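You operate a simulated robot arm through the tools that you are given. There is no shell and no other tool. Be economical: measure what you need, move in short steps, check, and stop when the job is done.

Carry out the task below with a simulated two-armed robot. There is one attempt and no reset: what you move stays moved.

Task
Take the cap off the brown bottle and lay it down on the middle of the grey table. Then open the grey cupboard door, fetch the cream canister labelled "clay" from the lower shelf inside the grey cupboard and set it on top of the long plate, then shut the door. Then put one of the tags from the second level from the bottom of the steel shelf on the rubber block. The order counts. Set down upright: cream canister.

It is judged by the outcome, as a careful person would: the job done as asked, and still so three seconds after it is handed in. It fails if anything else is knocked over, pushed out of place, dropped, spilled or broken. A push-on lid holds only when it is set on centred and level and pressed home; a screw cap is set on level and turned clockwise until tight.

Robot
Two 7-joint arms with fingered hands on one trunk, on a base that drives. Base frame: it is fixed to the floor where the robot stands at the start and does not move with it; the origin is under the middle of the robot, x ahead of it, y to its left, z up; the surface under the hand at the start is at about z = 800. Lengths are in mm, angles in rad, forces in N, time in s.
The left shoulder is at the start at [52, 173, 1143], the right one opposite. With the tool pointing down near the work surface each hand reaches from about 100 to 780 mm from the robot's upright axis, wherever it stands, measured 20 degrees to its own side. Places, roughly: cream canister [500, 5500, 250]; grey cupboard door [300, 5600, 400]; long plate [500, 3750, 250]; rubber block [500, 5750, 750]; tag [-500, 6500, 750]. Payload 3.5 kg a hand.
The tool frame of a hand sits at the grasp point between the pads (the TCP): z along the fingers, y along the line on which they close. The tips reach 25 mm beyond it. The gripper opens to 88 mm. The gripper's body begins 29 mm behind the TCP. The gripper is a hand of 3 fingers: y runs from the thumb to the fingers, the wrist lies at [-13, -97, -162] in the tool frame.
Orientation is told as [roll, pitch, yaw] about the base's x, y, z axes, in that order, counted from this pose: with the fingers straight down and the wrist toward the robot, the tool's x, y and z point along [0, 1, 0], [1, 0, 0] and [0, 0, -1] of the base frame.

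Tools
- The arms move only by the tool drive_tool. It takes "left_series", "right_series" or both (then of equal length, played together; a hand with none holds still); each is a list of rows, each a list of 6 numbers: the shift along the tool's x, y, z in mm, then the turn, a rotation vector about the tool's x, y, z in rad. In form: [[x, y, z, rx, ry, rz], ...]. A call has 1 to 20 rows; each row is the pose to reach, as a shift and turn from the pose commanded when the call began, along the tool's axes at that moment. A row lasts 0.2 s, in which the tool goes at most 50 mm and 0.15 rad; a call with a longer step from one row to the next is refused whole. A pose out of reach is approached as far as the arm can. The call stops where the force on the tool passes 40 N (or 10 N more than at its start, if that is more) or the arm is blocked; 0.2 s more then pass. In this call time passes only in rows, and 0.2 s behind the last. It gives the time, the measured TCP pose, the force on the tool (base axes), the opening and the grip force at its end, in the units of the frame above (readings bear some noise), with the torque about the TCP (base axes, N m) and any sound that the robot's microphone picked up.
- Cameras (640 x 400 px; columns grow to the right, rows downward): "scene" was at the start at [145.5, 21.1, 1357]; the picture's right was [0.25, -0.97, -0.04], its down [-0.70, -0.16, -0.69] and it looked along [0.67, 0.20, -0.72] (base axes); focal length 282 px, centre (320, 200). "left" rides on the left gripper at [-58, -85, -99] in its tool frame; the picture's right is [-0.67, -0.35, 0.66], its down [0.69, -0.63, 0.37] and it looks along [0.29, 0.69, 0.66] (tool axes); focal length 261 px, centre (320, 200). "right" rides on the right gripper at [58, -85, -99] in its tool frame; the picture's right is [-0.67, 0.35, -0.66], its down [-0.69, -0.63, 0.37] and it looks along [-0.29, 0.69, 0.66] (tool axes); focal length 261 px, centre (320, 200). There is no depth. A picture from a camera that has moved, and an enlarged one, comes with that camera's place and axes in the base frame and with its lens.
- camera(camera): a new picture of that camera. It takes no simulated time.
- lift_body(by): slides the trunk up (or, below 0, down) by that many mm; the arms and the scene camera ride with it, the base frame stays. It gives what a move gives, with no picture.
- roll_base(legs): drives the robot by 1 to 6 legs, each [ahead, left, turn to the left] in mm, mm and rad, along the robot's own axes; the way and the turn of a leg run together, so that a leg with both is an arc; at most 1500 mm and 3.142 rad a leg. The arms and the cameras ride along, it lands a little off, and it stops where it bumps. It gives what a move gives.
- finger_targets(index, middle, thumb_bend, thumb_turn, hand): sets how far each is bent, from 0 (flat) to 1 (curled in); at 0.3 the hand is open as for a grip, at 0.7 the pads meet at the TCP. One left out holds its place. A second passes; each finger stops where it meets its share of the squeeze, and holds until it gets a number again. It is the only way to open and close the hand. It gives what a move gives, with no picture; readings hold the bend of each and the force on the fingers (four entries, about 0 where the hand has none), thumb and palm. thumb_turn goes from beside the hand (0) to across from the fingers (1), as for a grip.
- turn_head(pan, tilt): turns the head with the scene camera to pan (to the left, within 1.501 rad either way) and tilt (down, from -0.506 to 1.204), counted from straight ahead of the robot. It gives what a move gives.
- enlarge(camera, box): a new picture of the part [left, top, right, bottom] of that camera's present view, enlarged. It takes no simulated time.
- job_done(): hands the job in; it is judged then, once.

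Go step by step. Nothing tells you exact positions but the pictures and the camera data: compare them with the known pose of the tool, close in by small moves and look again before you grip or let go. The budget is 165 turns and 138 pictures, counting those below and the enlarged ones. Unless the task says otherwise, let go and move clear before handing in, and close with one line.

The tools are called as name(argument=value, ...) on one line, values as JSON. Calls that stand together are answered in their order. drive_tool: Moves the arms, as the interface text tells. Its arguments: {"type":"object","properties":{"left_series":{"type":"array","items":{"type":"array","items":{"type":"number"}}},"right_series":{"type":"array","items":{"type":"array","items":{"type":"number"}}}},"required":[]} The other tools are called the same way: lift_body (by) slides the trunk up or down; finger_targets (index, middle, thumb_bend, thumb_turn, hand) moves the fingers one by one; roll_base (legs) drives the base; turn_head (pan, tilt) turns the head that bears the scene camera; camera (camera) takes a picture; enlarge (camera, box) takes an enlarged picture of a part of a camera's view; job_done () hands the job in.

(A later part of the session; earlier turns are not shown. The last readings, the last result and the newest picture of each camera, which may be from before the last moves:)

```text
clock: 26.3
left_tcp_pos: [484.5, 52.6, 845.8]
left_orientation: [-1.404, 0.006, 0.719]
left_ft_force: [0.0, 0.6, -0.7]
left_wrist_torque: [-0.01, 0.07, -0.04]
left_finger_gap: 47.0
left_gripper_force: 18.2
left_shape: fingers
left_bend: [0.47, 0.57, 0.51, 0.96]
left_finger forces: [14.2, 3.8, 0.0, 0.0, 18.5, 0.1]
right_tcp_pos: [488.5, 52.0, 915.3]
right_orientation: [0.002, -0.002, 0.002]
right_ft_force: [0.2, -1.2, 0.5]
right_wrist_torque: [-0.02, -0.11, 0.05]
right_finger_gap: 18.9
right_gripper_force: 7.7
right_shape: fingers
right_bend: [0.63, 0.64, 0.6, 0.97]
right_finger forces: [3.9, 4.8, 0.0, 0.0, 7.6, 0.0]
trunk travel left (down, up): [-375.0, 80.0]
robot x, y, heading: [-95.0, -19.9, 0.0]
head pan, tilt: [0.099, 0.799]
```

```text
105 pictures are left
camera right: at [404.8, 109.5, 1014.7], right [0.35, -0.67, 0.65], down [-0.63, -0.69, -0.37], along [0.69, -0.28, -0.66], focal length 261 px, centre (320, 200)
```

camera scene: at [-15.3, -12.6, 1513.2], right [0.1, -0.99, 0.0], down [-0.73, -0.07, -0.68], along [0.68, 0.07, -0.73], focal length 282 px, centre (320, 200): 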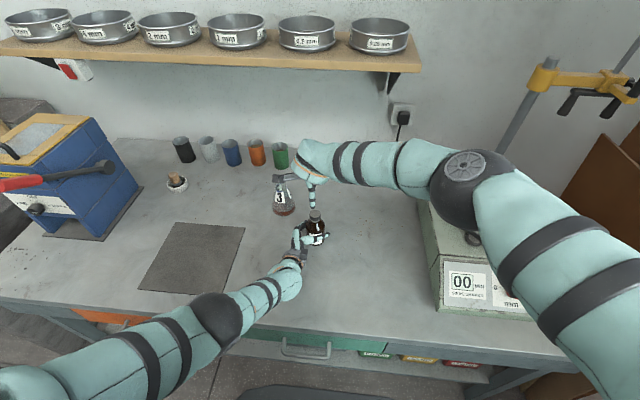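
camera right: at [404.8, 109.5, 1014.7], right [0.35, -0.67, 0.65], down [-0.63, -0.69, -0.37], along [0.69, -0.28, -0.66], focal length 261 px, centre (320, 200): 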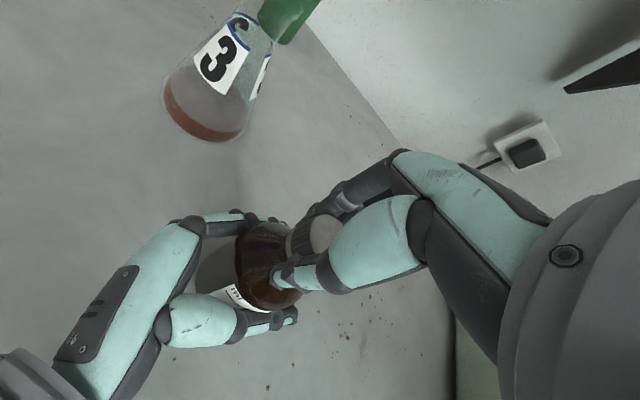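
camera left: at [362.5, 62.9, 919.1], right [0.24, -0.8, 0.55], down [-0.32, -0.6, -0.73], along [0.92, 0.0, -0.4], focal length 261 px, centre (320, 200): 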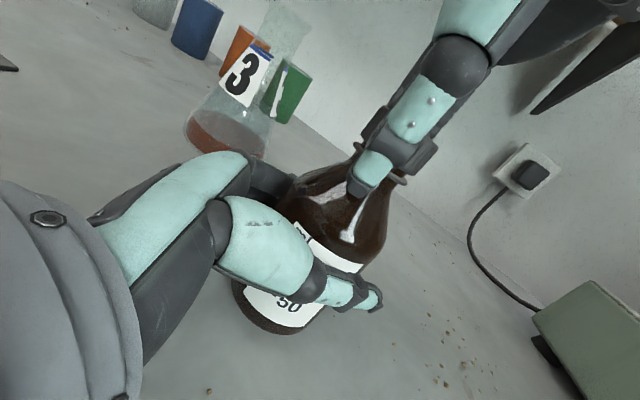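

The gap reading suggests the pads are on the cap. I'll tighten the grip and twist counter-clockwise by 1.2 rad.

finger_targets(hand="right", index=0.85, middle=0.85, thumb_bend=0.85)

drive_tool(right_series=[[0, 0, 0, 0, 0, -0.12], [0, 0, 0, 0, 0, -0.24], [0, 0, 0, 0, 0, -0.36], [0, 0, 0, 0, 0, -0.48], [0, 0, 0, 0, 0, -0.6], [0, 0, 0, 0, 0, -0.72], [0, 0, 0, 0, 0, -0.84], [0, 0, 0, 0, 0, -0.96], [0, 0, 0, 0, 0, -1.08], [0, 0, 0, 0, 0, -1.2]])

camera(camera="left")

camera(camera="scene")

```text
clock: 27.3
left_tcp_pos: [485.0, 52.1, 845.7]
left_orientation: [-1.405, 0.008, 0.719]
left_ft_force: [-4.5, 1.6, 0.3]
left_wrist_torque: [0.0, -0.06, -0.02]
left_finger_gap: 46.9
left_gripper_force: 18.4
left_shape: fingers
left_bend: [0.48, 0.57, 0.51, 0.97]
left_finger forces: [13.1, 4.2, 0.0, 0.0, 19.3, 0.0]
right_tcp_pos: [489.4, 50.9, 915.6]
right_orientation: [0.003, 0.0, 0.001]
right_ft_force: [3.1, -2.2, -0.3]
right_wrist_torque: [-0.08, -0.24, 0.03]
right_finger_gap: 17.6
right_gripper_force: 16.1
right_shape: fingers
right_bend: [0.71, 0.64, 0.59, 0.96]
right_finger forces: [9.1, 10.3, 0.0, 0.1, 13.1, 0.0]
trunk travel left (down, up): [-375.0, 80.0]
robot x, y, heading: [-92.9, -22.3, 0.003]
head pan, tilt: [0.099, 0.799]
```

```text
clock: 29.1
left_tcp_pos: [480.8, 46.6, 843.4]
left_orientation: [-1.396, 0.004, 0.71]
left_ft_force: [-20.0, -6.4, 0.6]
left_wrist_torque: [0.33, -0.83, 0.11]
left_finger_gap: 49.6
left_gripper_force: 26.3
left_shape: fingers
left_bend: [0.54, 0.55, 0.5, 1.0]
left_finger forces: [8.9, 7.1, 0.0, 0.0, 36.3, 0.1]
right_tcp_pos: [453.0, 25.2, 921.7]
right_orientation: [-0.012, -0.028, 0.858]
right_ft_force: [18.2, 6.9, 6.0]
right_wrist_torque: [0.42, -0.48, -0.23]
right_finger_gap: 21.8
right_gripper_force: 14.0
right_shape: fingers
right_bend: [0.45, 0.75, 0.68, 0.98]
right_finger forces: [21.8, 2.6, 0.1, 0.0, 3.3, 0.0]
right hand out of reach, approached as far as the arm can: row 6, 7, 8, 9
trunk travel left (down, up): [-375.0, 80.0]
robot x, y, heading: [-94.0, -22.5, 0.004]
head pan, tilt: [0.099, 0.799]
stopped in row 9 (right hand): the force on the tool passed its limit at 46 N (the readings are from after the stop); the commanded pose is now the measured one
```

```text
104 pictures are left
camera left: at [359.0, 57.1, 917.7], right [0.24, -0.8, 0.55], down [-0.32, -0.59, -0.74], along [0.92, 0.0, -0.4], focal length 261 px, centre (320, 200)
```

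left: 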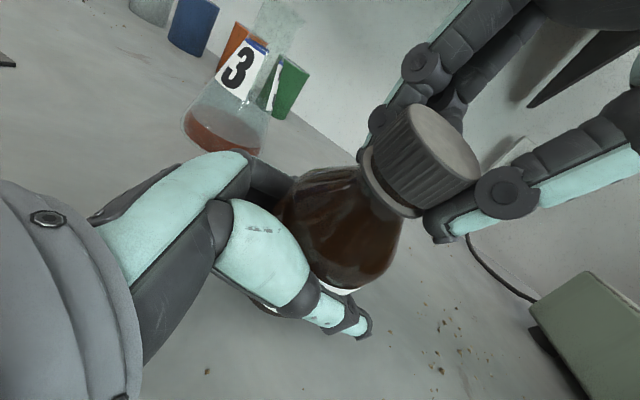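

```text
103 pictures are left
camera scene: at [-17.8, -19.2, 1513.4], right [0.1, -0.99, 0.0], down [-0.73, -0.07, -0.69], along [0.68, 0.07, -0.73], focal length 282 px, centre (320, 200)
```

scene: 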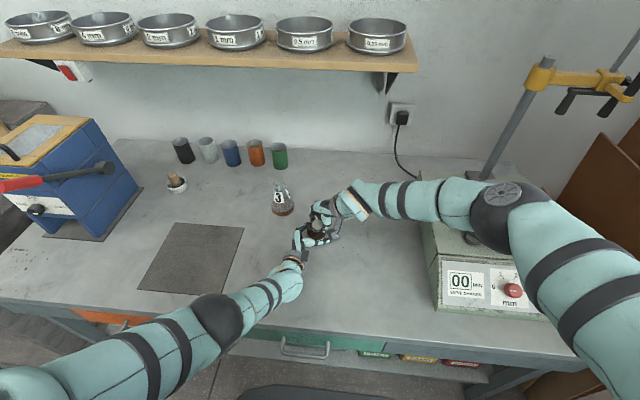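

Reach ran out while turning, so the hand drifted and pulled the bottle into a tilt. I'll reverse the same motion to stand it upright again.

drive_tool(right_series=[[-1, 7, 1, 0, 0, 0.12], [-3, 14, 2, 0, 0, 0.24], [-5, 21, 3, 0, 0, 0.36], [-6, 28, 4, 0, 0, 0.48], [-8, 35, 5, 0, 0, 0.6], [-9, 41, 6, 0, 0, 0.72], [-10, 43, 6, 0, 0, 0.858]])

camera(camera="left")

enlarge(camera="scene", box=[250, 160, 390, 290])

```text
clock: 30.7
left_tcp_pos: [482.4, 50.3, 842.3]
left_orientation: [-1.398, 0.008, 0.715]
left_ft_force: [9.2, 14.3, -15.0]
left_wrist_torque: [-0.55, 0.4, -0.2]
left_finger_gap: 47.1
left_gripper_force: 22.5
left_shape: fingers
left_bend: [0.42, 0.56, 0.54, 0.96]
left_finger forces: [25.3, 6.6, 0.0, 0.1, 13.2, 0.0]
right_tcp_pos: [487.5, 55.3, 914.2]
right_orientation: [0.008, -0.023, -0.002]
right_ft_force: [-9.0, -11.5, 21.8]
right_wrist_torque: [-0.09, 0.31, 0.23]
right_finger_gap: 15.0
right_gripper_force: 17.9
right_shape: fingers
right_bend: [0.72, 0.75, 0.63, 1.0]
right_finger forces: [6.8, 4.6, 0.2, 0.0, 24.0, 0.0]
trunk travel left (down, up): [-375.0, 80.0]
robot x, y, heading: [-90.5, -20.8, 0.004]
head pan, tilt: [0.099, 0.799]
```

```text
102 pictures are left
camera left: at [360.2, 62.5, 917.6], right [0.24, -0.8, 0.55], down [-0.32, -0.6, -0.73], along [0.92, 0.0, -0.4], focal length 261 px, centre (320, 200)
```

left: 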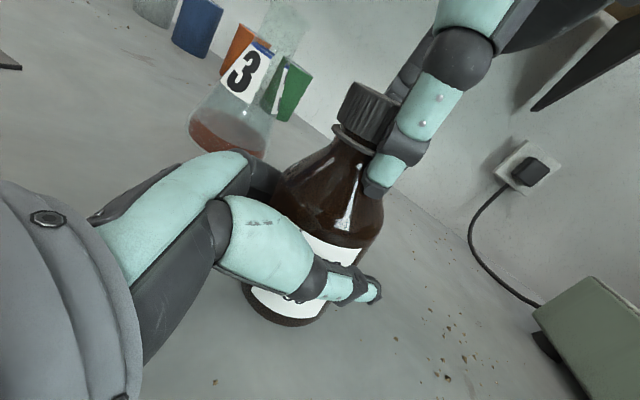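

```text
3.08 times, centred on (320, 225) of scene
camera zoom: at [-17.4, -13.4, 1513.3], right [0.1, -0.99, 0.0], down [-0.73, -0.07, -0.68], along [0.68, 0.07, -0.73], focal length 868 px, centre (320, 123)
```

zoom: 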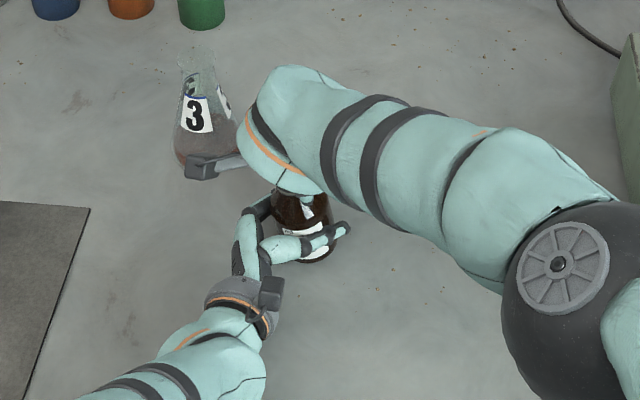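

The bottle is nearly upright again, but the grip is off-centre. I'll release the right hand and check how the bottle stands.

finger_targets(hand="right", index=0.3, middle=0.3, thumb_bend=0.3)

drive_tool(right_series=[[0, 0, -20, 0, 0, 0], [0, 0, -50, 0, 0, 0], [0, 0, -80, 0, 0, 0], [-30, 0, -100, 0, 0, 0], [-60, 0, -110, 0, 0, 0]])

camera(camera="left")

camera(camera="right")

```text
clock: 31.7
left_tcp_pos: [483.3, 51.7, 843.0]
left_orientation: [-1.398, 0.008, 0.712]
left_ft_force: [0.0, 0.6, -1.8]
left_wrist_torque: [0.05, 0.03, -0.02]
left_finger_gap: 46.3
left_gripper_force: 20.5
left_shape: fingers
left_bend: [0.46, 0.56, 0.53, 0.96]
left_finger forces: [14.8, 5.3, 0.0, 0.0, 19.7, 0.0]
right_tcp_pos: [489.0, 54.2, 914.6]
right_orientation: [0.009, -0.021, 0.002]
right_ft_force: [0.2, 0.2, -0.8]
right_wrist_torque: [-0.01, 0.06, 0.02]
right_finger_gap: 84.2
right_gripper_force: 0.1
right_shape: fingers
right_bend: [0.3, 0.3, 0.3, 0.98]
right_finger forces: [0.1, 0.0, 0.0, 0.1, 0.1, 0.0]
trunk travel left (down, up): [-375.0, 80.0]
robot x, y, heading: [-95.4, -16.9, 0.0]
head pan, tilt: [0.099, 0.799]
```

```text
clock: 32.9
left_tcp_pos: [483.4, 49.8, 842.8]
left_orientation: [-1.396, 0.006, 0.711]
left_ft_force: [0.0, -0.1, -1.8]
left_wrist_torque: [0.0, 0.01, 0.03]
left_finger_gap: 46.5
left_gripper_force: 19.8
left_shape: fingers
left_bend: [0.46, 0.56, 0.53, 0.96]
left_finger forces: [14.9, 5.2, 0.1, 0.0, 19.7, 0.0]
right_tcp_pos: [485.2, -7.8, 1023.8]
right_orientation: [0.011, -0.022, 0.002]
right_ft_force: [-0.1, -0.7, 0.2]
right_wrist_torque: [0.03, 0.0, 0.01]
right_finger_gap: 84.3
right_gripper_force: 0.1
right_shape: fingers
right_bend: [0.3, 0.3, 0.3, 0.98]
right_finger forces: [0.0, 0.0, 0.0, 0.0, 0.0, 0.0]
trunk travel left (down, up): [-375.0, 80.0]
robot x, y, heading: [-96.2, -23.3, 0.005]
head pan, tilt: [0.099, 0.799]
```

```text
100 pictures are left
camera left: at [361.0, 60.0, 917.6], right [0.24, -0.8, 0.55], down [-0.32, -0.6, -0.73], along [0.92, 0.0, -0.4], focal length 261 px, centre (320, 200)
```

left: 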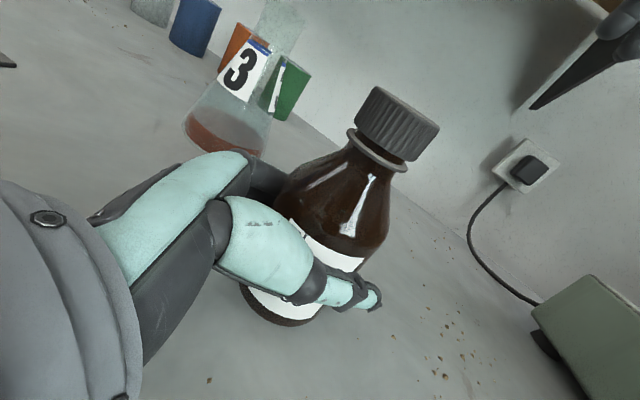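

```text
99 pictures are left
camera right: at [399.9, 49.5, 1122.1], right [0.34, -0.68, 0.66], down [-0.62, -0.68, -0.39], along [0.71, -0.28, -0.65], focal length 261 px, centre (320, 200)
```

right: 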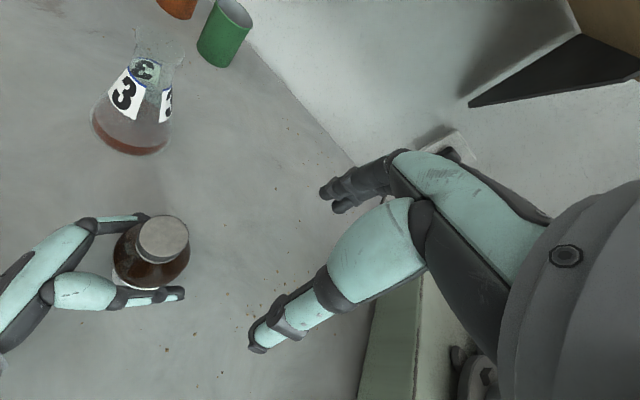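

The bottle body slipped in the left hand along with the cap. I'll tighten the left grip, and test the right wrist's yaw range above the cap without touching it.

finger_targets(hand="left", index=1.0, middle=1.0, thumb_bend=1.0)

drive_tool(right_series=[[20, 0, 0, 0, 0, 0.1], [40, 0, 0, 0, 0, 0.2], [58, 0, 0, 0, 0, 0.34], [58, 0, 0, 0, 0, 0.48], [58, 0, 0, 0, 0, 0.62], [58, 0, 0, 0, 0, 0.76], [58, 0, 0, 0, 0, 0.9], [58, 0, 0, 0, 0, 1.04], [58, 0, 0, 0, 0, 1.18]])

camera(camera="left")

camera(camera="scene")

```text
clock: 33.9
left_tcp_pos: [483.2, 49.4, 844.0]
left_orientation: [-1.399, 0.008, 0.711]
left_ft_force: [-0.2, 0.6, -1.7]
left_wrist_torque: [-0.01, 0.01, 0.01]
left_finger_gap: 13.5
left_gripper_force: 30.7
left_shape: fingers
left_bend: [0.82, 0.76, 0.89, 0.95]
left_finger forces: [21.1, 14.0, 0.1, 0.0, 26.2, 0.0]
right_tcp_pos: [486.7, -7.3, 1023.0]
right_orientation: [0.009, -0.02, 0.002]
right_ft_force: [0.0, -0.2, -0.3]
right_wrist_torque: [-0.01, 0.05, 0.01]
right_finger_gap: 84.7
right_gripper_force: 0.1
right_shape: fingers
right_bend: [0.3, 0.3, 0.3, 0.98]
right_finger forces: [0.1, 0.1, 0.0, 0.0, 0.0, 0.0]
trunk travel left (down, up): [-375.0, 80.0]
robot x, y, heading: [-97.5, -25.7, 0.005]
head pan, tilt: [0.099, 0.799]
```

```text
clock: 35.9
left_tcp_pos: [484.1, 50.2, 842.7]
left_orientation: [-1.399, 0.005, 0.712]
left_ft_force: [1.4, -0.3, -1.6]
left_wrist_torque: [-0.04, -0.01, -0.02]
left_finger_gap: 13.4
left_gripper_force: 30.3
left_shape: fingers
left_bend: [0.82, 0.76, 0.89, 0.95]
left_finger forces: [21.1, 13.7, 0.0, 0.0, 26.2, 0.0]
right_tcp_pos: [412.4, 47.2, 1052.0]
right_orientation: [0.019, 0.0, -1.161]
right_ft_force: [-0.1, -0.6, 0.2]
right_wrist_torque: [0.03, -0.06, -0.01]
right_finger_gap: 84.9
right_gripper_force: 0.0
right_shape: fingers
right_bend: [0.3, 0.3, 0.3, 0.98]
right_finger forces: [0.1, 0.0, 0.1, 0.0, 0.0, 0.1]
right hand out of reach, approached as far as the arm can: row 6, 7, 8, 9
trunk travel left (down, up): [-375.0, 80.0]
robot x, y, heading: [-96.6, -18.9, 0.002]
head pan, tilt: [0.099, 0.799]
```

```text
98 pictures are left
camera left: at [361.0, 60.8, 917.6], right [0.24, -0.8, 0.55], down [-0.32, -0.6, -0.73], along [0.92, 0.0, -0.4], focal length 261 px, centre (320, 200)
```

left: 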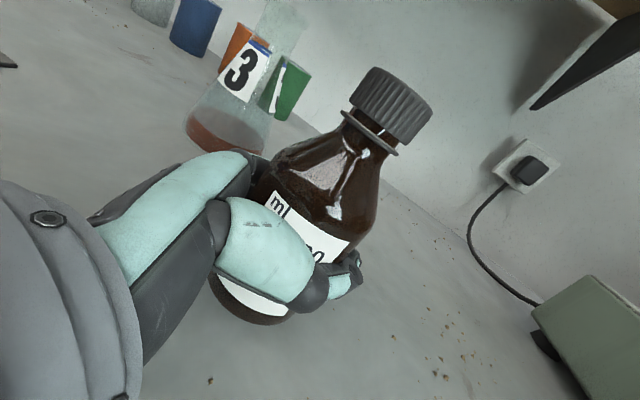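

```text
97 pictures are left
camera scene: at [-15.9, -14.6, 1513.3], right [0.1, -0.99, 0.0], down [-0.73, -0.07, -0.68], along [0.68, 0.07, -0.73], focal length 282 px, centre (320, 200)
```

scene: 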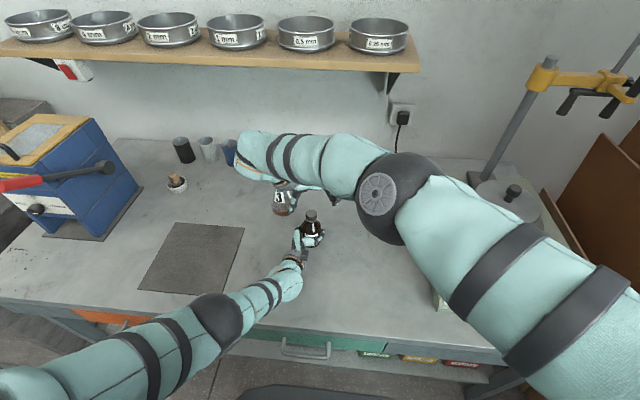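

The left fingers now wrap the bottle firmly, having lifted it slightly, and the cap seems to have risen off its neck ring. The right wrist's usable yaw is about -0.6 to +0.5, so I'll start at -0.5 above the cap.

drive_tool(right_series=[[11, 2, 0, 0, 0, -0.11], [22, 4, 0, 0, 0, -0.22], [33, 7, 10, 0, 0, -0.33], [44, 9, 20, 0, 0, -0.44], [55, 11, 30, 0, 0, -0.55], [65, 13, 42, 0, 0, -0.66]])

camera(camera="right")

enlarge(camera="left", box=[280, 20, 480, 220])

```text
clock: 37.3
left_tcp_pos: [485.4, 50.2, 843.5]
left_orientation: [-1.398, 0.008, 0.713]
left_ft_force: [-0.5, 0.4, -1.4]
left_wrist_torque: [-0.01, -0.04, 0.0]
left_finger_gap: 13.4
left_gripper_force: 30.4
left_shape: fingers
left_bend: [0.82, 0.76, 0.89, 0.95]
left_finger forces: [21.1, 13.8, 0.0, 0.0, 26.3, 0.0]
right_tcp_pos: [480.7, 61.5, 1013.2]
right_orientation: [0.019, -0.015, -0.516]
right_ft_force: [-0.1, 0.6, 0.3]
right_wrist_torque: [-0.01, 0.0, 0.01]
right_finger_gap: 84.6
right_gripper_force: 0.0
right_shape: fingers
right_bend: [0.3, 0.3, 0.3, 0.98]
right_finger forces: [0.1, 0.0, 0.0, 0.0, 0.0, 0.0]
trunk travel left (down, up): [-375.0, 80.0]
robot x, y, heading: [-93.2, -25.2, 0.003]
head pan, tilt: [0.099, 0.799]
```

```text
96 pictures are left
camera right: at [433.9, 154.0, 1112.9], right [-0.04, -0.76, 0.65], down [-0.88, -0.28, -0.39], along [0.48, -0.59, -0.66], focal length 261 px, centre (320, 200)
```

right: 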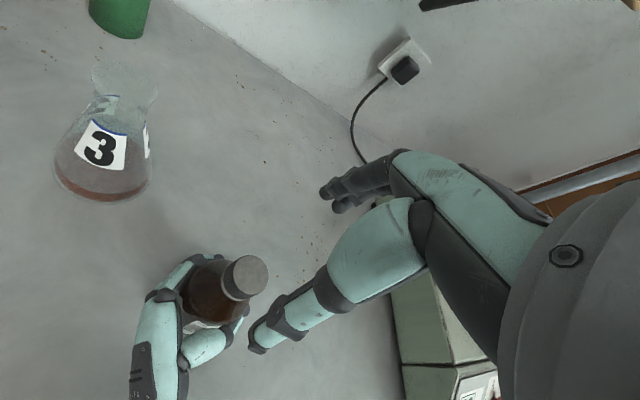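

```text
2.00 times, centred on (380, 120) of left
camera zoom: at [361.3, 60.8, 917.3], right [0.24, -0.8, 0.55], down [-0.32, -0.6, -0.73], along [0.92, 0.0, -0.4], focal length 521 px, centre (200, 360)
```

zoom: 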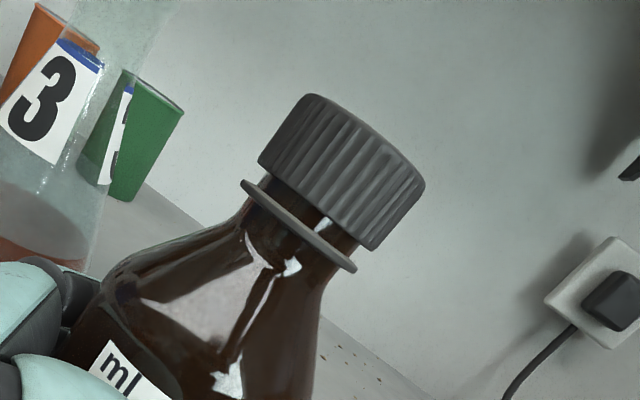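

The cap is clearly rising off the ring, with its axis at about [480.5, 61] and its top near z 930. I'll lower onto it and close.

drive_tool(right_series=[[0, 0, 25, 0, 0, 0], [0, 0, 50, 0, 0, 0], [0, 0, 70, 0, 0, 0], [0, 0, 83, 0, 0, 0]])

finger_targets(hand="right", index=0.8, middle=0.8, thumb_bend=0.8)

camera(camera="left")

```text
clock: 38.5
left_tcp_pos: [482.3, 50.7, 843.6]
left_orientation: [-1.397, 0.007, 0.711]
left_ft_force: [-0.3, -0.5, -2.3]
left_wrist_torque: [-0.01, -0.02, -0.01]
left_finger_gap: 13.3
left_gripper_force: 30.2
left_shape: fingers
left_bend: [0.82, 0.76, 0.89, 0.95]
left_finger forces: [21.1, 13.9, 0.0, 0.1, 26.5, 0.1]
right_tcp_pos: [491.6, 6.0, 949.2]
right_orientation: [0.021, -0.039, -0.595]
right_ft_force: [-0.5, -0.3, -0.1]
right_wrist_torque: [-0.02, 0.02, 0.0]
right_finger_gap: 84.7
right_gripper_force: 0.1
right_shape: fingers
right_bend: [0.3, 0.3, 0.3, 0.98]
right_finger forces: [0.0, 0.1, 0.0, 0.0, 0.1, 0.0]
right hand out of reach, approached as far as the arm can: row 1, 2, 3, 4
trunk travel left (down, up): [-375.0, 80.0]
robot x, y, heading: [-97.2, -21.9, 0.003]
head pan, tilt: [0.099, 0.799]
stopped in row 4 (right hand): the arm was blocked; the commanded pose is now the measured one
```

```text
clock: 39.5
left_tcp_pos: [483.7, 49.4, 843.5]
left_orientation: [-1.399, 0.006, 0.712]
left_ft_force: [0.6, 0.1, -2.2]
left_wrist_torque: [-0.01, -0.02, 0.0]
left_finger_gap: 13.6
left_gripper_force: 30.4
left_shape: fingers
left_bend: [0.82, 0.76, 0.89, 0.95]
left_finger forces: [21.1, 13.9, 0.1, 0.0, 26.5, 0.0]
right_tcp_pos: [490.5, 6.9, 950.2]
right_orientation: [0.021, -0.039, -0.594]
right_ft_force: [-0.1, -0.5, 0.9]
right_wrist_torque: [-0.02, -0.02, -0.02]
right_finger_gap: 0.0
right_gripper_force: 0.1
right_shape: fingers
right_bend: [0.77, 0.8, 0.74, 0.97]
right_finger forces: [0.1, 0.0, 0.0, 0.0, 0.0, 0.0]
trunk travel left (down, up): [-375.0, 80.0]
robot x, y, heading: [-94.5, -21.1, -0.001]
head pan, tilt: [0.099, 0.799]
```

```text
94 pictures are left
camera left: at [361.1, 60.8, 917.4], right [0.24, -0.8, 0.55], down [-0.32, -0.6, -0.73], along [0.92, 0.0, -0.4], focal length 261 px, centre (320, 200)
```

left: 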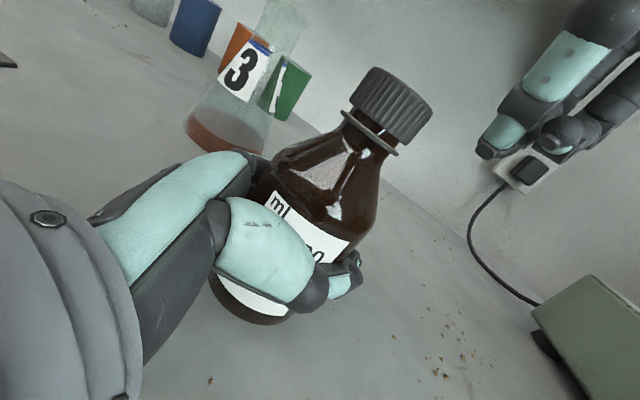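

The right arm slid off at its limit without touching anything. I'll lift the right hand and open it, then bring the held bottle back toward the robot and up, where both arms have range.

drive_tool(right_series=[[0, 0, -30, 0, 0, 0], [0, 0, -60, 0, 0, -0.1], [-20, 1, -90, 0, 0, -0.2], [-40, 3, -110, 0, 0, -0.33], [-60, 5, -130, 0, 0, -0.46], [-80, 6, -150, 0, 0, -0.594]])

finger_targets(hand="right", index=0.3, middle=0.3, thumb_bend=0.3)

drive_tool(left_series=[[-20, 0, 3, 0, 0, 0], [-40, 0, 6, 0, 0, 0], [-50, -20, -5, 0, 0, 0], [-55, -40, -16, 0, 0, 0], [-60, -60, -26, 0, 0, 0], [-65, -80, -36, 0, 0, 0], [-70, -100, -46, 0, 0, 0], [-72, -109, -56, 0, 0, 0]])

camera(camera="scene")

camera(camera="left")

```text
clock: 40.9
left_tcp_pos: [483.3, 49.9, 844.2]
left_orientation: [-1.397, 0.007, 0.711]
left_ft_force: [-0.6, -0.7, -1.0]
left_wrist_torque: [-0.05, 0.02, 0.01]
left_finger_gap: 13.1
left_gripper_force: 29.9
left_shape: fingers
left_bend: [0.82, 0.76, 0.89, 0.95]
left_finger forces: [21.1, 13.4, 0.0, 0.0, 26.4, 0.1]
right_tcp_pos: [442.0, -60.4, 1098.0]
right_orientation: [-0.002, -0.044, 0.008]
right_ft_force: [-0.7, -0.1, 0.4]
right_wrist_torque: [0.01, 0.01, -0.01]
right_finger_gap: 0.2
right_gripper_force: 0.0
right_shape: fingers
right_bend: [0.77, 0.8, 0.74, 0.97]
right_finger forces: [0.0, 0.1, 0.0, 0.1, 0.0, 0.1]
trunk travel left (down, up): [-375.0, 80.0]
robot x, y, heading: [-93.1, -20.9, -0.0]
head pan, tilt: [0.099, 0.799]
```

```text
clock: 41.9
left_tcp_pos: [483.2, 51.1, 842.9]
left_orientation: [-1.397, 0.007, 0.713]
left_ft_force: [0.4, 0.2, -0.5]
left_wrist_torque: [-0.02, -0.02, -0.01]
left_finger_gap: 12.9
left_gripper_force: 30.4
left_shape: fingers
left_bend: [0.82, 0.76, 0.89, 0.95]
left_finger forces: [21.2, 13.4, 0.0, 0.1, 26.4, 0.1]
right_tcp_pos: [442.8, -60.0, 1097.4]
right_orientation: [-0.002, -0.044, 0.006]
right_ft_force: [-0.7, -0.6, -0.6]
right_wrist_torque: [0.0, 0.0, -0.01]
right_finger_gap: 84.5
right_gripper_force: 0.1
right_shape: fingers
right_bend: [0.3, 0.3, 0.3, 0.97]
right_finger forces: [0.0, 0.1, 0.0, 0.0, 0.0, 0.1]
trunk travel left (down, up): [-375.0, 80.0]
robot x, y, heading: [-97.8, -19.7, 0.002]
head pan, tilt: [0.099, 0.799]
```

```text
clock: 43.9
left_tcp_pos: [378.0, 36.7, 918.7]
left_orientation: [-1.348, -0.059, 0.698]
left_ft_force: [1.0, 0.2, -1.2]
left_wrist_torque: [-0.06, -0.01, -0.01]
left_finger_gap: 12.7
left_gripper_force: 28.9
left_shape: fingers
left_bend: [0.82, 0.76, 0.9, 0.95]
left_finger forces: [20.5, 11.8, 0.0, 0.0, 25.6, 0.0]
right_tcp_pos: [443.9, -59.7, 1097.0]
right_orientation: [-0.004, -0.043, 0.004]
right_ft_force: [0.1, -0.5, 0.4]
right_wrist_torque: [0.01, 0.02, -0.03]
right_finger_gap: 84.3
right_gripper_force: 0.0
right_shape: fingers
right_bend: [0.3, 0.3, 0.3, 0.97]
right_finger forces: [0.0, 0.0, 0.1, 0.0, 0.0, 0.0]
trunk travel left (down, up): [-375.0, 80.0]
robot x, y, heading: [-99.6, -24.6, 0.004]
head pan, tilt: [0.099, 0.799]
stopped in row 8 (left hand): the arm was blocked; the commanded pose is now the measured one
```

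```text
93 pictures are left
camera scene: at [-15.5, -14.7, 1513.2], right [0.1, -0.99, 0.0], down [-0.73, -0.07, -0.68], along [0.68, 0.07, -0.73], focal length 282 px, centre (320, 200)
```

scene: 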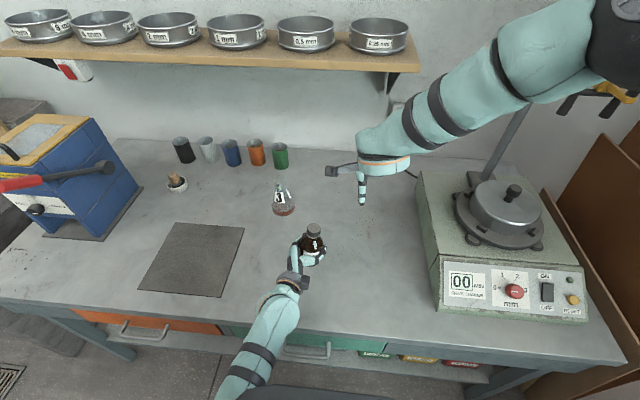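

```text
92 pictures are left
camera left: at [255.3, 42.8, 990.3], right [0.22, -0.85, 0.49], down [-0.31, -0.53, -0.79], along [0.92, 0.02, -0.38], focal length 261 px, centre (320, 200)
```

left: 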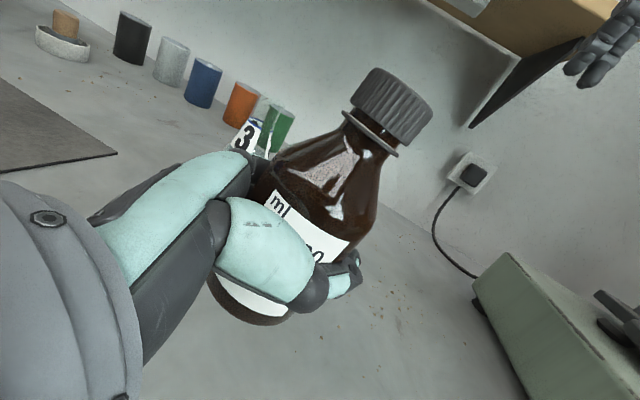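

The bottle is now held near [368, 41] with its cap top at about z 1005. I'll bring the right hand above it at yaw -0.5 and look.

drive_tool(right_series=[[25, -19, 0, 0, 0.02, 0.12], [50, -38, 0, 0, 0.04, 0.24], [76, -57, 0, 0, 0.04, 0.37], [101, -76, 0, 0, 0.04, 0.5]])

camera(camera="right")

```text
clock: 44.9
left_tcp_pos: [379.6, 37.5, 917.3]
left_orientation: [-1.349, -0.058, 0.7]
left_ft_force: [0.3, -0.2, -1.6]
left_wrist_torque: [-0.01, -0.03, -0.01]
left_finger_gap: 12.4
left_gripper_force: 29.2
left_shape: fingers
left_bend: [0.82, 0.76, 0.9, 0.95]
left_finger forces: [20.4, 11.7, 0.0, 0.0, 25.6, 0.1]
right_tcp_pos: [364.8, 42.4, 1093.5]
right_orientation: [0.056, -0.032, -0.494]
right_ft_force: [1.0, -0.2, 0.1]
right_wrist_torque: [-0.01, 0.01, 0.01]
right_finger_gap: 84.5
right_gripper_force: 0.1
right_shape: fingers
right_bend: [0.3, 0.3, 0.3, 0.97]
right_finger forces: [0.0, 0.1, 0.0, 0.1, 0.0, 0.0]
trunk travel left (down, up): [-375.0, 80.0]
robot x, y, heading: [-93.1, -23.1, -0.0]
head pan, tilt: [0.099, 0.799]
```

```text
91 pictures are left
camera right: at [313.7, 130.0, 1194.0], right [-0.05, -0.78, 0.63], down [-0.86, -0.29, -0.42], along [0.51, -0.56, -0.65], focal length 261 px, centre (320, 200)
```

right: 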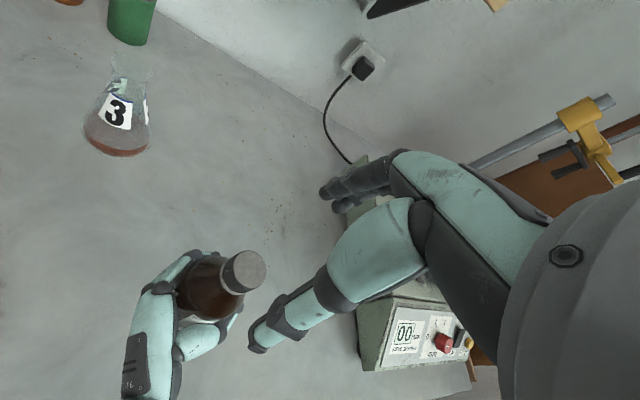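

The cap top is at about [373, 44, 1005], and both hands have the same slight tilt. I'll descend partway and check reach before closing.

drive_tool(right_series=[[0, 1, 20, 0, 0, 0], [0, 2, 40, 0, 0, 0], [0, 3, 55, 0, 0, 0], [0, 4, 68, 0, 0, 0]])

camera(camera="left")

camera(camera="right")

```text
clock: 45.9
left_tcp_pos: [379.2, 36.9, 918.0]
left_orientation: [-1.347, -0.059, 0.701]
left_ft_force: [0.1, 0.3, -1.4]
left_wrist_torque: [0.0, 0.0, 0.02]
left_finger_gap: 12.5
left_gripper_force: 29.0
left_shape: fingers
left_bend: [0.82, 0.76, 0.9, 0.95]
left_finger forces: [20.4, 11.7, 0.0, 0.1, 25.7, 0.0]
right_tcp_pos: [373.8, 41.5, 1025.8]
right_orientation: [0.057, -0.03, -0.494]
right_ft_force: [0.1, 0.3, 0.4]
right_wrist_torque: [0.02, 0.02, 0.02]
right_finger_gap: 84.6
right_gripper_force: 0.0
right_shape: fingers
right_bend: [0.3, 0.3, 0.3, 0.97]
right_finger forces: [0.0, 0.0, 0.0, 0.1, 0.0, 0.1]
trunk travel left (down, up): [-375.0, 80.0]
robot x, y, heading: [-90.9, -19.6, 0.006]
head pan, tilt: [0.099, 0.799]
```

```text
90 pictures are left
camera left: at [255.3, 42.9, 990.4], right [0.22, -0.85, 0.49], down [-0.31, -0.53, -0.79], along [0.92, 0.02, -0.38], focal length 261 px, centre (320, 200)
```

left: 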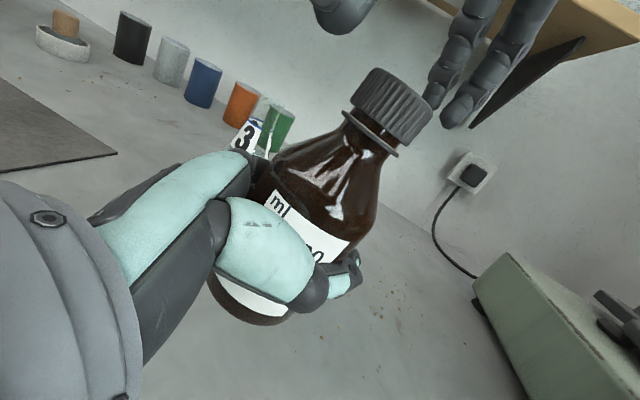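

```text
89 pictures are left
camera right: at [322.3, 129.7, 1126.0], right [-0.04, -0.78, 0.63], down [-0.86, -0.29, -0.42], along [0.51, -0.56, -0.65], focal length 261 px, centre (320, 200)
```

right: 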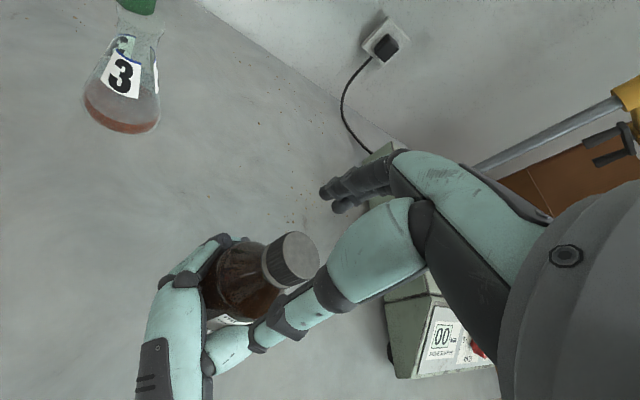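

Reach is fine here, and the cap is within 3 mm of centre. I'll finish the descent and close on the cap.

drive_tool(right_series=[[2, -3, 12, 0, 0, 0], [2, -3, 23, 0, 0, 0]])

finger_targets(hand="right", index=0.85, middle=0.85, thumb_bend=0.85)

camera(camera="left")

```text
clock: 46.5
left_tcp_pos: [379.0, 36.7, 918.0]
left_orientation: [-1.348, -0.06, 0.702]
left_ft_force: [0.4, -0.1, -1.8]
left_wrist_torque: [-0.03, -0.01, 0.02]
left_finger_gap: 12.2
left_gripper_force: 29.2
left_shape: fingers
left_bend: [0.82, 0.76, 0.9, 0.95]
left_finger forces: [20.4, 11.8, 0.0, 0.0, 25.6, 0.0]
right_tcp_pos: [372.7, 43.9, 1003.2]
right_orientation: [0.055, -0.031, -0.495]
right_ft_force: [0.1, -0.2, 0.5]
right_wrist_torque: [-0.02, -0.02, -0.01]
right_finger_gap: 84.5
right_gripper_force: 0.1
right_shape: fingers
right_bend: [0.3, 0.3, 0.3, 0.97]
right_finger forces: [0.1, 0.1, 0.1, 0.0, 0.0, 0.1]
trunk travel left (down, up): [-375.0, 80.0]
robot x, y, heading: [-94.1, -22.1, 0.003]
head pan, tilt: [0.099, 0.799]
```

```text
clock: 47.5
left_tcp_pos: [378.4, 36.6, 917.8]
left_orientation: [-1.351, -0.059, 0.7]
left_ft_force: [-4.4, 1.1, 8.8]
left_wrist_torque: [0.04, -0.18, -0.05]
left_finger_gap: 12.1
left_gripper_force: 29.7
left_shape: fingers
left_bend: [0.82, 0.76, 0.9, 0.95]
left_finger forces: [19.5, 12.9, 0.1, 0.0, 26.2, 0.1]
right_tcp_pos: [371.8, 45.7, 1003.6]
right_orientation: [0.056, -0.03, -0.493]
right_ft_force: [3.8, -0.6, -11.8]
right_wrist_torque: [-0.06, -0.05, 0.09]
right_finger_gap: 9.4
right_gripper_force: 18.9
right_shape: fingers
right_bend: [0.71, 0.63, 0.69, 0.95]
right_finger forces: [10.3, 11.8, 0.0, 0.1, 15.7, 0.0]
trunk travel left (down, up): [-375.0, 80.0]
robot x, y, heading: [-98.5, -23.3, 0.002]
head pan, tilt: [0.099, 0.799]
```

```text
88 pictures are left
camera left: at [255.1, 42.9, 990.7], right [0.22, -0.85, 0.49], down [-0.31, -0.53, -0.79], along [0.92, 0.02, -0.38], focal length 261 px, centre (320, 200)
```

left: 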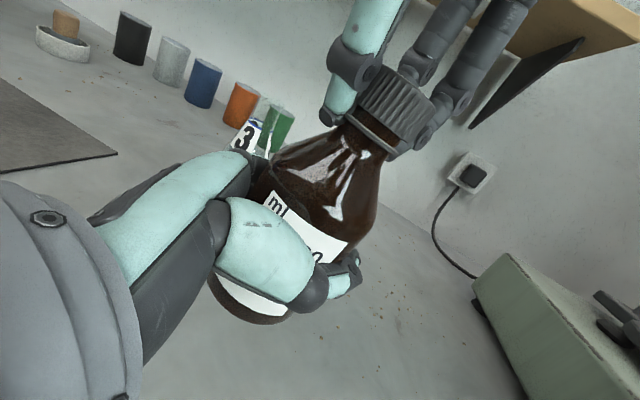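

The cap is well gripped. I'll turn it counter-clockwise by 1.0 rad.

drive_tool(right_series=[[0, 0, 0, 0, 0, -0.125], [0, 0, 0, 0, 0, -0.25], [0, 0, -0.5, 0, 0, -0.375], [0, 0, -0.5, 0, 0, -0.5], [0, 0, -1, 0, 0, -0.625], [0, 0, -1, 0, 0, -0.75], [0, 0, -1, 0, 0, -0.875], [0, 0, -1, 0, 0, -1.0]])

camera(camera="left")

```text
clock: 49.3
left_tcp_pos: [378.1, 35.9, 917.8]
left_orientation: [-1.349, -0.06, 0.701]
left_ft_force: [-3.7, 3.9, 13.1]
left_wrist_torque: [-0.11, -0.09, 0.15]
left_finger_gap: 11.8
left_gripper_force: 28.5
left_shape: fingers
left_bend: [0.82, 0.76, 0.91, 0.94]
left_finger forces: [21.5, 10.5, 0.0, 0.1, 25.5, 0.0]
right_tcp_pos: [372.8, 45.8, 1003.6]
right_orientation: [0.005, -0.064, 0.506]
right_ft_force: [3.2, -5.8, -14.6]
right_wrist_torque: [-0.14, -0.1, -0.11]
right_finger_gap: 7.2
right_gripper_force: 21.8
right_shape: fingers
right_bend: [0.71, 0.66, 0.73, 0.9]
right_finger forces: [9.3, 16.0, 0.1, 0.0, 19.5, 0.0]
trunk travel left (down, up): [-375.0, 80.0]
robot x, y, heading: [-98.4, -24.2, -0.0]
head pan, tilt: [0.099, 0.799]
```

```text
87 pictures are left
camera left: at [255.4, 42.4, 990.6], right [0.22, -0.85, 0.49], down [-0.31, -0.53, -0.79], along [0.92, 0.02, -0.38], focal length 261 px, centre (320, 200)
```

left: 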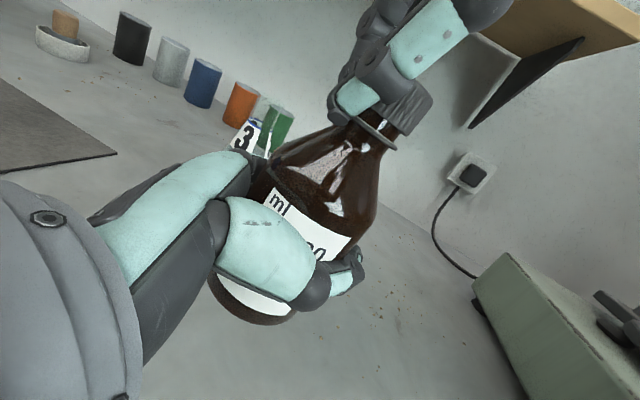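

The bottle didn't turn with it. I'll keep turning in the same stroke by another 0.7 rad.

drive_tool(right_series=[[0, 0, 0, 0, 0, -0.12], [0, 0, -0.5, 0, 0, -0.24], [0, 0, -0.5, 0, 0, -0.36], [0, 0, -1, 0, 0, -0.48], [0, 0, -1, 0, 0, -0.6], [0, 0, -1, 0, 0, -0.7]])

enlarge(camera="left", box=[260, 0, 460, 200])

```text
clock: 50.7
left_tcp_pos: [377.8, 36.1, 918.0]
left_orientation: [-1.348, -0.06, 0.699]
left_ft_force: [0.4, -3.9, 4.8]
left_wrist_torque: [0.41, 0.0, 0.08]
left_finger_gap: 11.5
left_gripper_force: 29.8
left_shape: fingers
left_bend: [0.82, 0.77, 0.91, 0.95]
left_finger forces: [17.3, 13.0, 0.0, 0.0, 29.5, 0.0]
right_tcp_pos: [372.0, 46.5, 1004.5]
right_orientation: [-0.036, -0.052, 1.21]
right_ft_force: [0.5, 4.9, -5.9]
right_wrist_torque: [0.03, 0.0, -0.02]
right_finger_gap: 0.0
right_gripper_force: 4.9
right_shape: fingers
right_bend: [0.72, 0.68, 0.81, 0.93]
right_finger forces: [0.0, 8.2, 0.1, 0.1, 2.3, 0.0]
trunk travel left (down, up): [-375.0, 80.0]
robot x, y, heading: [-94.7, -21.1, 0.002]
head pan, tilt: [0.099, 0.799]
```

```text
2.00 times, centred on (360, 100) of left
camera zoom: at [255.1, 42.9, 990.3], right [0.22, -0.85, 0.49], down [-0.31, -0.53, -0.79], along [0.92, 0.02, -0.38], focal length 521 px, centre (240, 400)
```

zoom: 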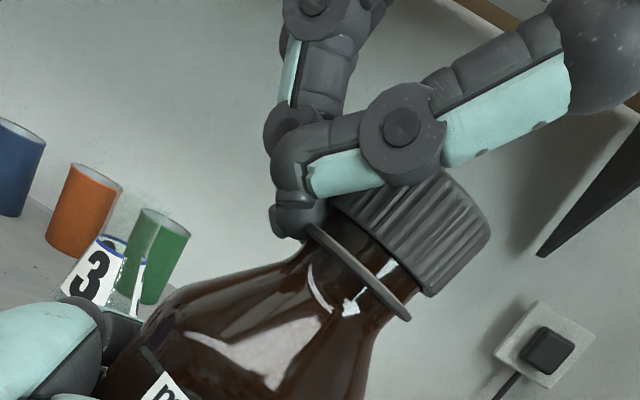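

The cap rose further, but the pads slipped to one side of it. I'll open, rise, swing back and re-centre for another stroke.

finger_targets(hand="right", index=0.3, middle=0.3, thumb_bend=0.3)

drive_tool(right_series=[[0, 0, -20, 0, 0, 0], [0, 0, -40, 0, 0, 0], [0, 0, -50, 0, 0, 0.14], [0, 0, -50, 0, 0, 0.28], [0, 0, -50, 0, 0, 0.42], [0, 0, -50, 0, 0, 0.56], [0, 0, -50, 0, 0, 0.7], [0, 0, -50, 0, 0, 0.84], [0, 0, -50, 0, 0, 0.98], [0, 0, -50, 0, 0, 1.12], [0, 0, -50, 0, 0, 1.26], [0, 0, -50, 0, 0, 1.4], [0, 0, -50, 0, 0, 1.54], [0, 0, -50, 0, 0, 1.68]])

camera(camera="right")

enlarge(camera="left", box=[260, 0, 460, 200])

```text
clock: 51.7
left_tcp_pos: [378.3, 37.2, 918.2]
left_orientation: [-1.347, -0.061, 0.699]
left_ft_force: [0.0, 0.1, -1.3]
left_wrist_torque: [-0.03, 0.02, 0.0]
left_finger_gap: 11.4
left_gripper_force: 30.7
left_shape: fingers
left_bend: [0.82, 0.77, 0.91, 0.95]
left_finger forces: [19.1, 16.1, 0.0, 0.0, 26.5, 0.0]
right_tcp_pos: [372.1, 46.0, 1005.4]
right_orientation: [-0.037, -0.052, 1.207]
right_ft_force: [0.2, -0.4, 0.0]
right_wrist_torque: [0.0, -0.02, -0.02]
right_finger_gap: 84.6
right_gripper_force: 0.1
right_shape: fingers
right_bend: [0.3, 0.3, 0.3, 0.97]
right_finger forces: [0.1, 0.0, 0.0, 0.0, 0.0, 0.1]
trunk travel left (down, up): [-375.0, 80.0]
robot x, y, heading: [-96.3, -23.5, 0.005]
head pan, tilt: [0.099, 0.799]
```

```text
clock: 54.7
left_tcp_pos: [378.9, 37.2, 917.8]
left_orientation: [-1.35, -0.06, 0.701]
left_ft_force: [-0.5, -0.6, -1.3]
left_wrist_torque: [-0.03, -0.02, -0.02]
left_finger_gap: 11.5
left_gripper_force: 30.5
left_shape: fingers
left_bend: [0.82, 0.77, 0.91, 0.95]
left_finger forces: [19.0, 16.0, 0.0, 0.1, 26.6, 0.0]
right_tcp_pos: [369.5, 44.9, 1053.8]
right_orientation: [0.056, -0.033, -0.477]
right_ft_force: [0.5, 0.5, -0.2]
right_wrist_torque: [0.02, 0.0, 0.01]
right_finger_gap: 84.4
right_gripper_force: 0.0
right_shape: fingers
right_bend: [0.3, 0.3, 0.3, 0.97]
right_finger forces: [0.0, 0.1, 0.0, 0.0, 0.0, 0.0]
trunk travel left (down, up): [-375.0, 80.0]
robot x, y, heading: [-97.8, -21.9, -0.001]
head pan, tilt: [0.099, 0.799]
```

```text
85 pictures are left
camera right: at [317.0, 131.9, 1155.2], right [-0.03, -0.78, 0.63], down [-0.85, -0.31, -0.42], along [0.52, -0.55, -0.65], focal length 261 px, centre (320, 200)
```

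right: 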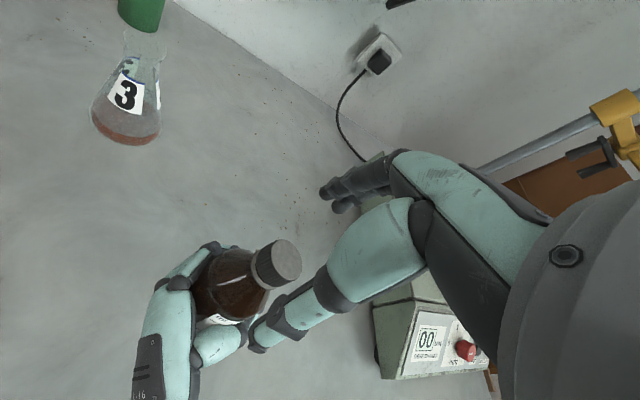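

```text
2.00 times, centred on (360, 100) of left
camera zoom: at [255.1, 43.2, 990.5], right [0.22, -0.85, 0.49], down [-0.31, -0.53, -0.79], along [0.92, 0.02, -0.38], focal length 521 px, centre (240, 400)
```

zoom: 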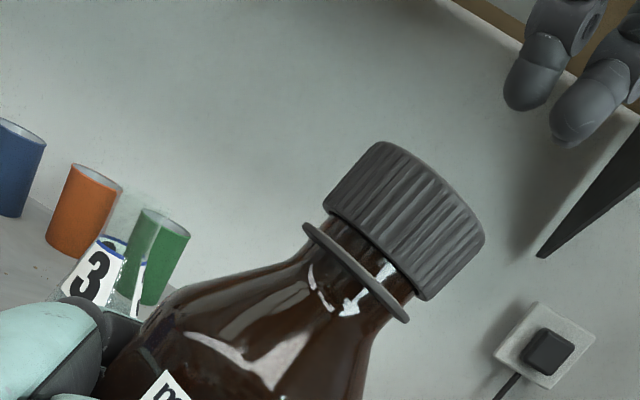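

The cap axis is now at about [374.5, 40]. I'll re-centre there, descend and grip again.

drive_tool(right_series=[[-5, 5, 10, 0, 0, 0], [-5, 5, 30, 0, 0, 0], [-5, 5, 47, 0, 0, 0]])

finger_targets(hand="right", index=0.85, middle=0.85, thumb_bend=0.85)

drive_tool(right_series=[[0, 0, 0, 0, 0, -0.125], [0, 0, 0, 0, 0, -0.25], [0, 0, -0.5, 0, 0, -0.375], [0, 0, -0.5, 0, 0, -0.5], [0, 0, -1, 0, 0, -0.625], [0, 0, -1, 0, 0, -0.75], [0, 0, -1, 0, 0, -0.875], [0, 0, -1, 0, 0, -1.0], [0, 0, -1, 0, 0, -1.12], [0, 0, -1, 0, 0, -1.24], [0, 0, -1, 0, 0, -1.36]])

enlarge(camera="left", box=[260, 0, 460, 200])

```text
clock: 55.5
left_tcp_pos: [377.6, 36.6, 916.7]
left_orientation: [-1.348, -0.06, 0.7]
left_ft_force: [-0.2, 0.1, -1.4]
left_wrist_torque: [-0.01, 0.0, -0.01]
left_finger_gap: 11.4
left_gripper_force: 30.7
left_shape: fingers
left_bend: [0.82, 0.77, 0.91, 0.95]
left_finger forces: [19.0, 15.9, 0.0, 0.1, 26.4, 0.0]
right_tcp_pos: [374.4, 38.5, 1007.6]
right_orientation: [0.057, -0.033, -0.474]
right_ft_force: [0.6, -0.5, 0.6]
right_wrist_torque: [0.01, -0.02, 0.01]
right_finger_gap: 84.6
right_gripper_force: 0.1
right_shape: fingers
right_bend: [0.3, 0.3, 0.3, 0.97]
right_finger forces: [0.1, 0.0, 0.0, 0.0, 0.0, 0.0]
trunk travel left (down, up): [-375.0, 80.0]
robot x, y, heading: [-95.3, -24.0, -0.002]
head pan, tilt: [0.099, 0.799]
```

```text
clock: 56.5
left_tcp_pos: [378.4, 36.8, 917.5]
left_orientation: [-1.35, -0.06, 0.699]
left_ft_force: [-4.1, 3.9, 3.2]
left_wrist_torque: [-0.28, -0.24, -0.05]
left_finger_gap: 10.8
left_gripper_force: 31.5
left_shape: fingers
left_bend: [0.83, 0.77, 0.91, 0.96]
left_finger forces: [19.4, 17.7, 0.0, 0.0, 26.8, 0.0]
right_tcp_pos: [374.3, 38.8, 1007.4]
right_orientation: [0.057, -0.031, -0.474]
right_ft_force: [4.3, -3.3, -5.9]
right_wrist_torque: [-0.06, -0.09, 0.01]
right_finger_gap: 19.0
right_gripper_force: 15.8
right_shape: fingers
right_bend: [0.61, 0.63, 0.6, 0.96]
right_finger forces: [9.8, 10.0, 0.1, 0.0, 13.2, 0.1]
trunk travel left (down, up): [-375.0, 80.0]
robot x, y, heading: [-96.0, -21.5, 0.004]
head pan, tilt: [0.099, 0.799]
```

```text
clock: 58.9
left_tcp_pos: [377.9, 36.4, 918.0]
left_orientation: [-1.347, -0.06, 0.7]
left_ft_force: [-5.7, -5.3, 6.6]
left_wrist_torque: [0.31, -0.21, 0.06]
left_finger_gap: 11.0
left_gripper_force: 32.7
left_shape: fingers
left_bend: [0.83, 0.77, 0.91, 0.96]
left_finger forces: [17.4, 15.9, 0.1, 0.0, 31.4, 0.0]
right_tcp_pos: [373.7, 39.5, 1009.9]
right_orientation: [-0.02, -0.06, 0.889]
right_ft_force: [4.4, 5.0, -7.8]
right_wrist_torque: [0.16, -0.17, -0.04]
right_finger_gap: 19.1
right_gripper_force: 15.9
right_shape: fingers
right_bend: [0.6, 0.64, 0.6, 0.94]
right_finger forces: [9.0, 10.3, 0.1, 0.1, 13.1, 0.1]
trunk travel left (down, up): [-375.0, 80.0]
robot x, y, heading: [-96.5, -19.8, 0.002]
head pan, tilt: [0.099, 0.799]
```

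```text
2.00 times, centred on (360, 100) of left
camera zoom: at [255.2, 42.6, 990.5], right [0.22, -0.85, 0.49], down [-0.31, -0.53, -0.79], along [0.92, 0.02, -0.38], focal length 521 px, centre (240, 400)
```

zoom: 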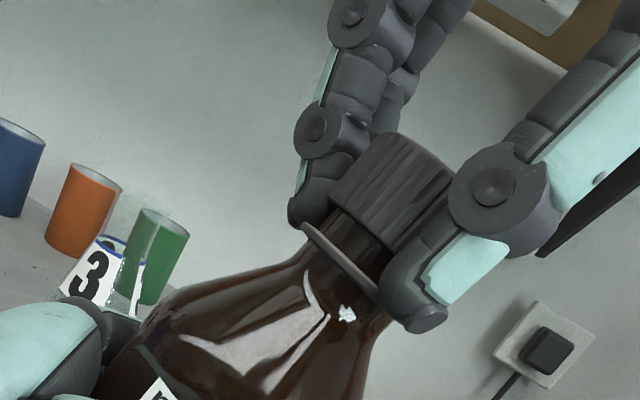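

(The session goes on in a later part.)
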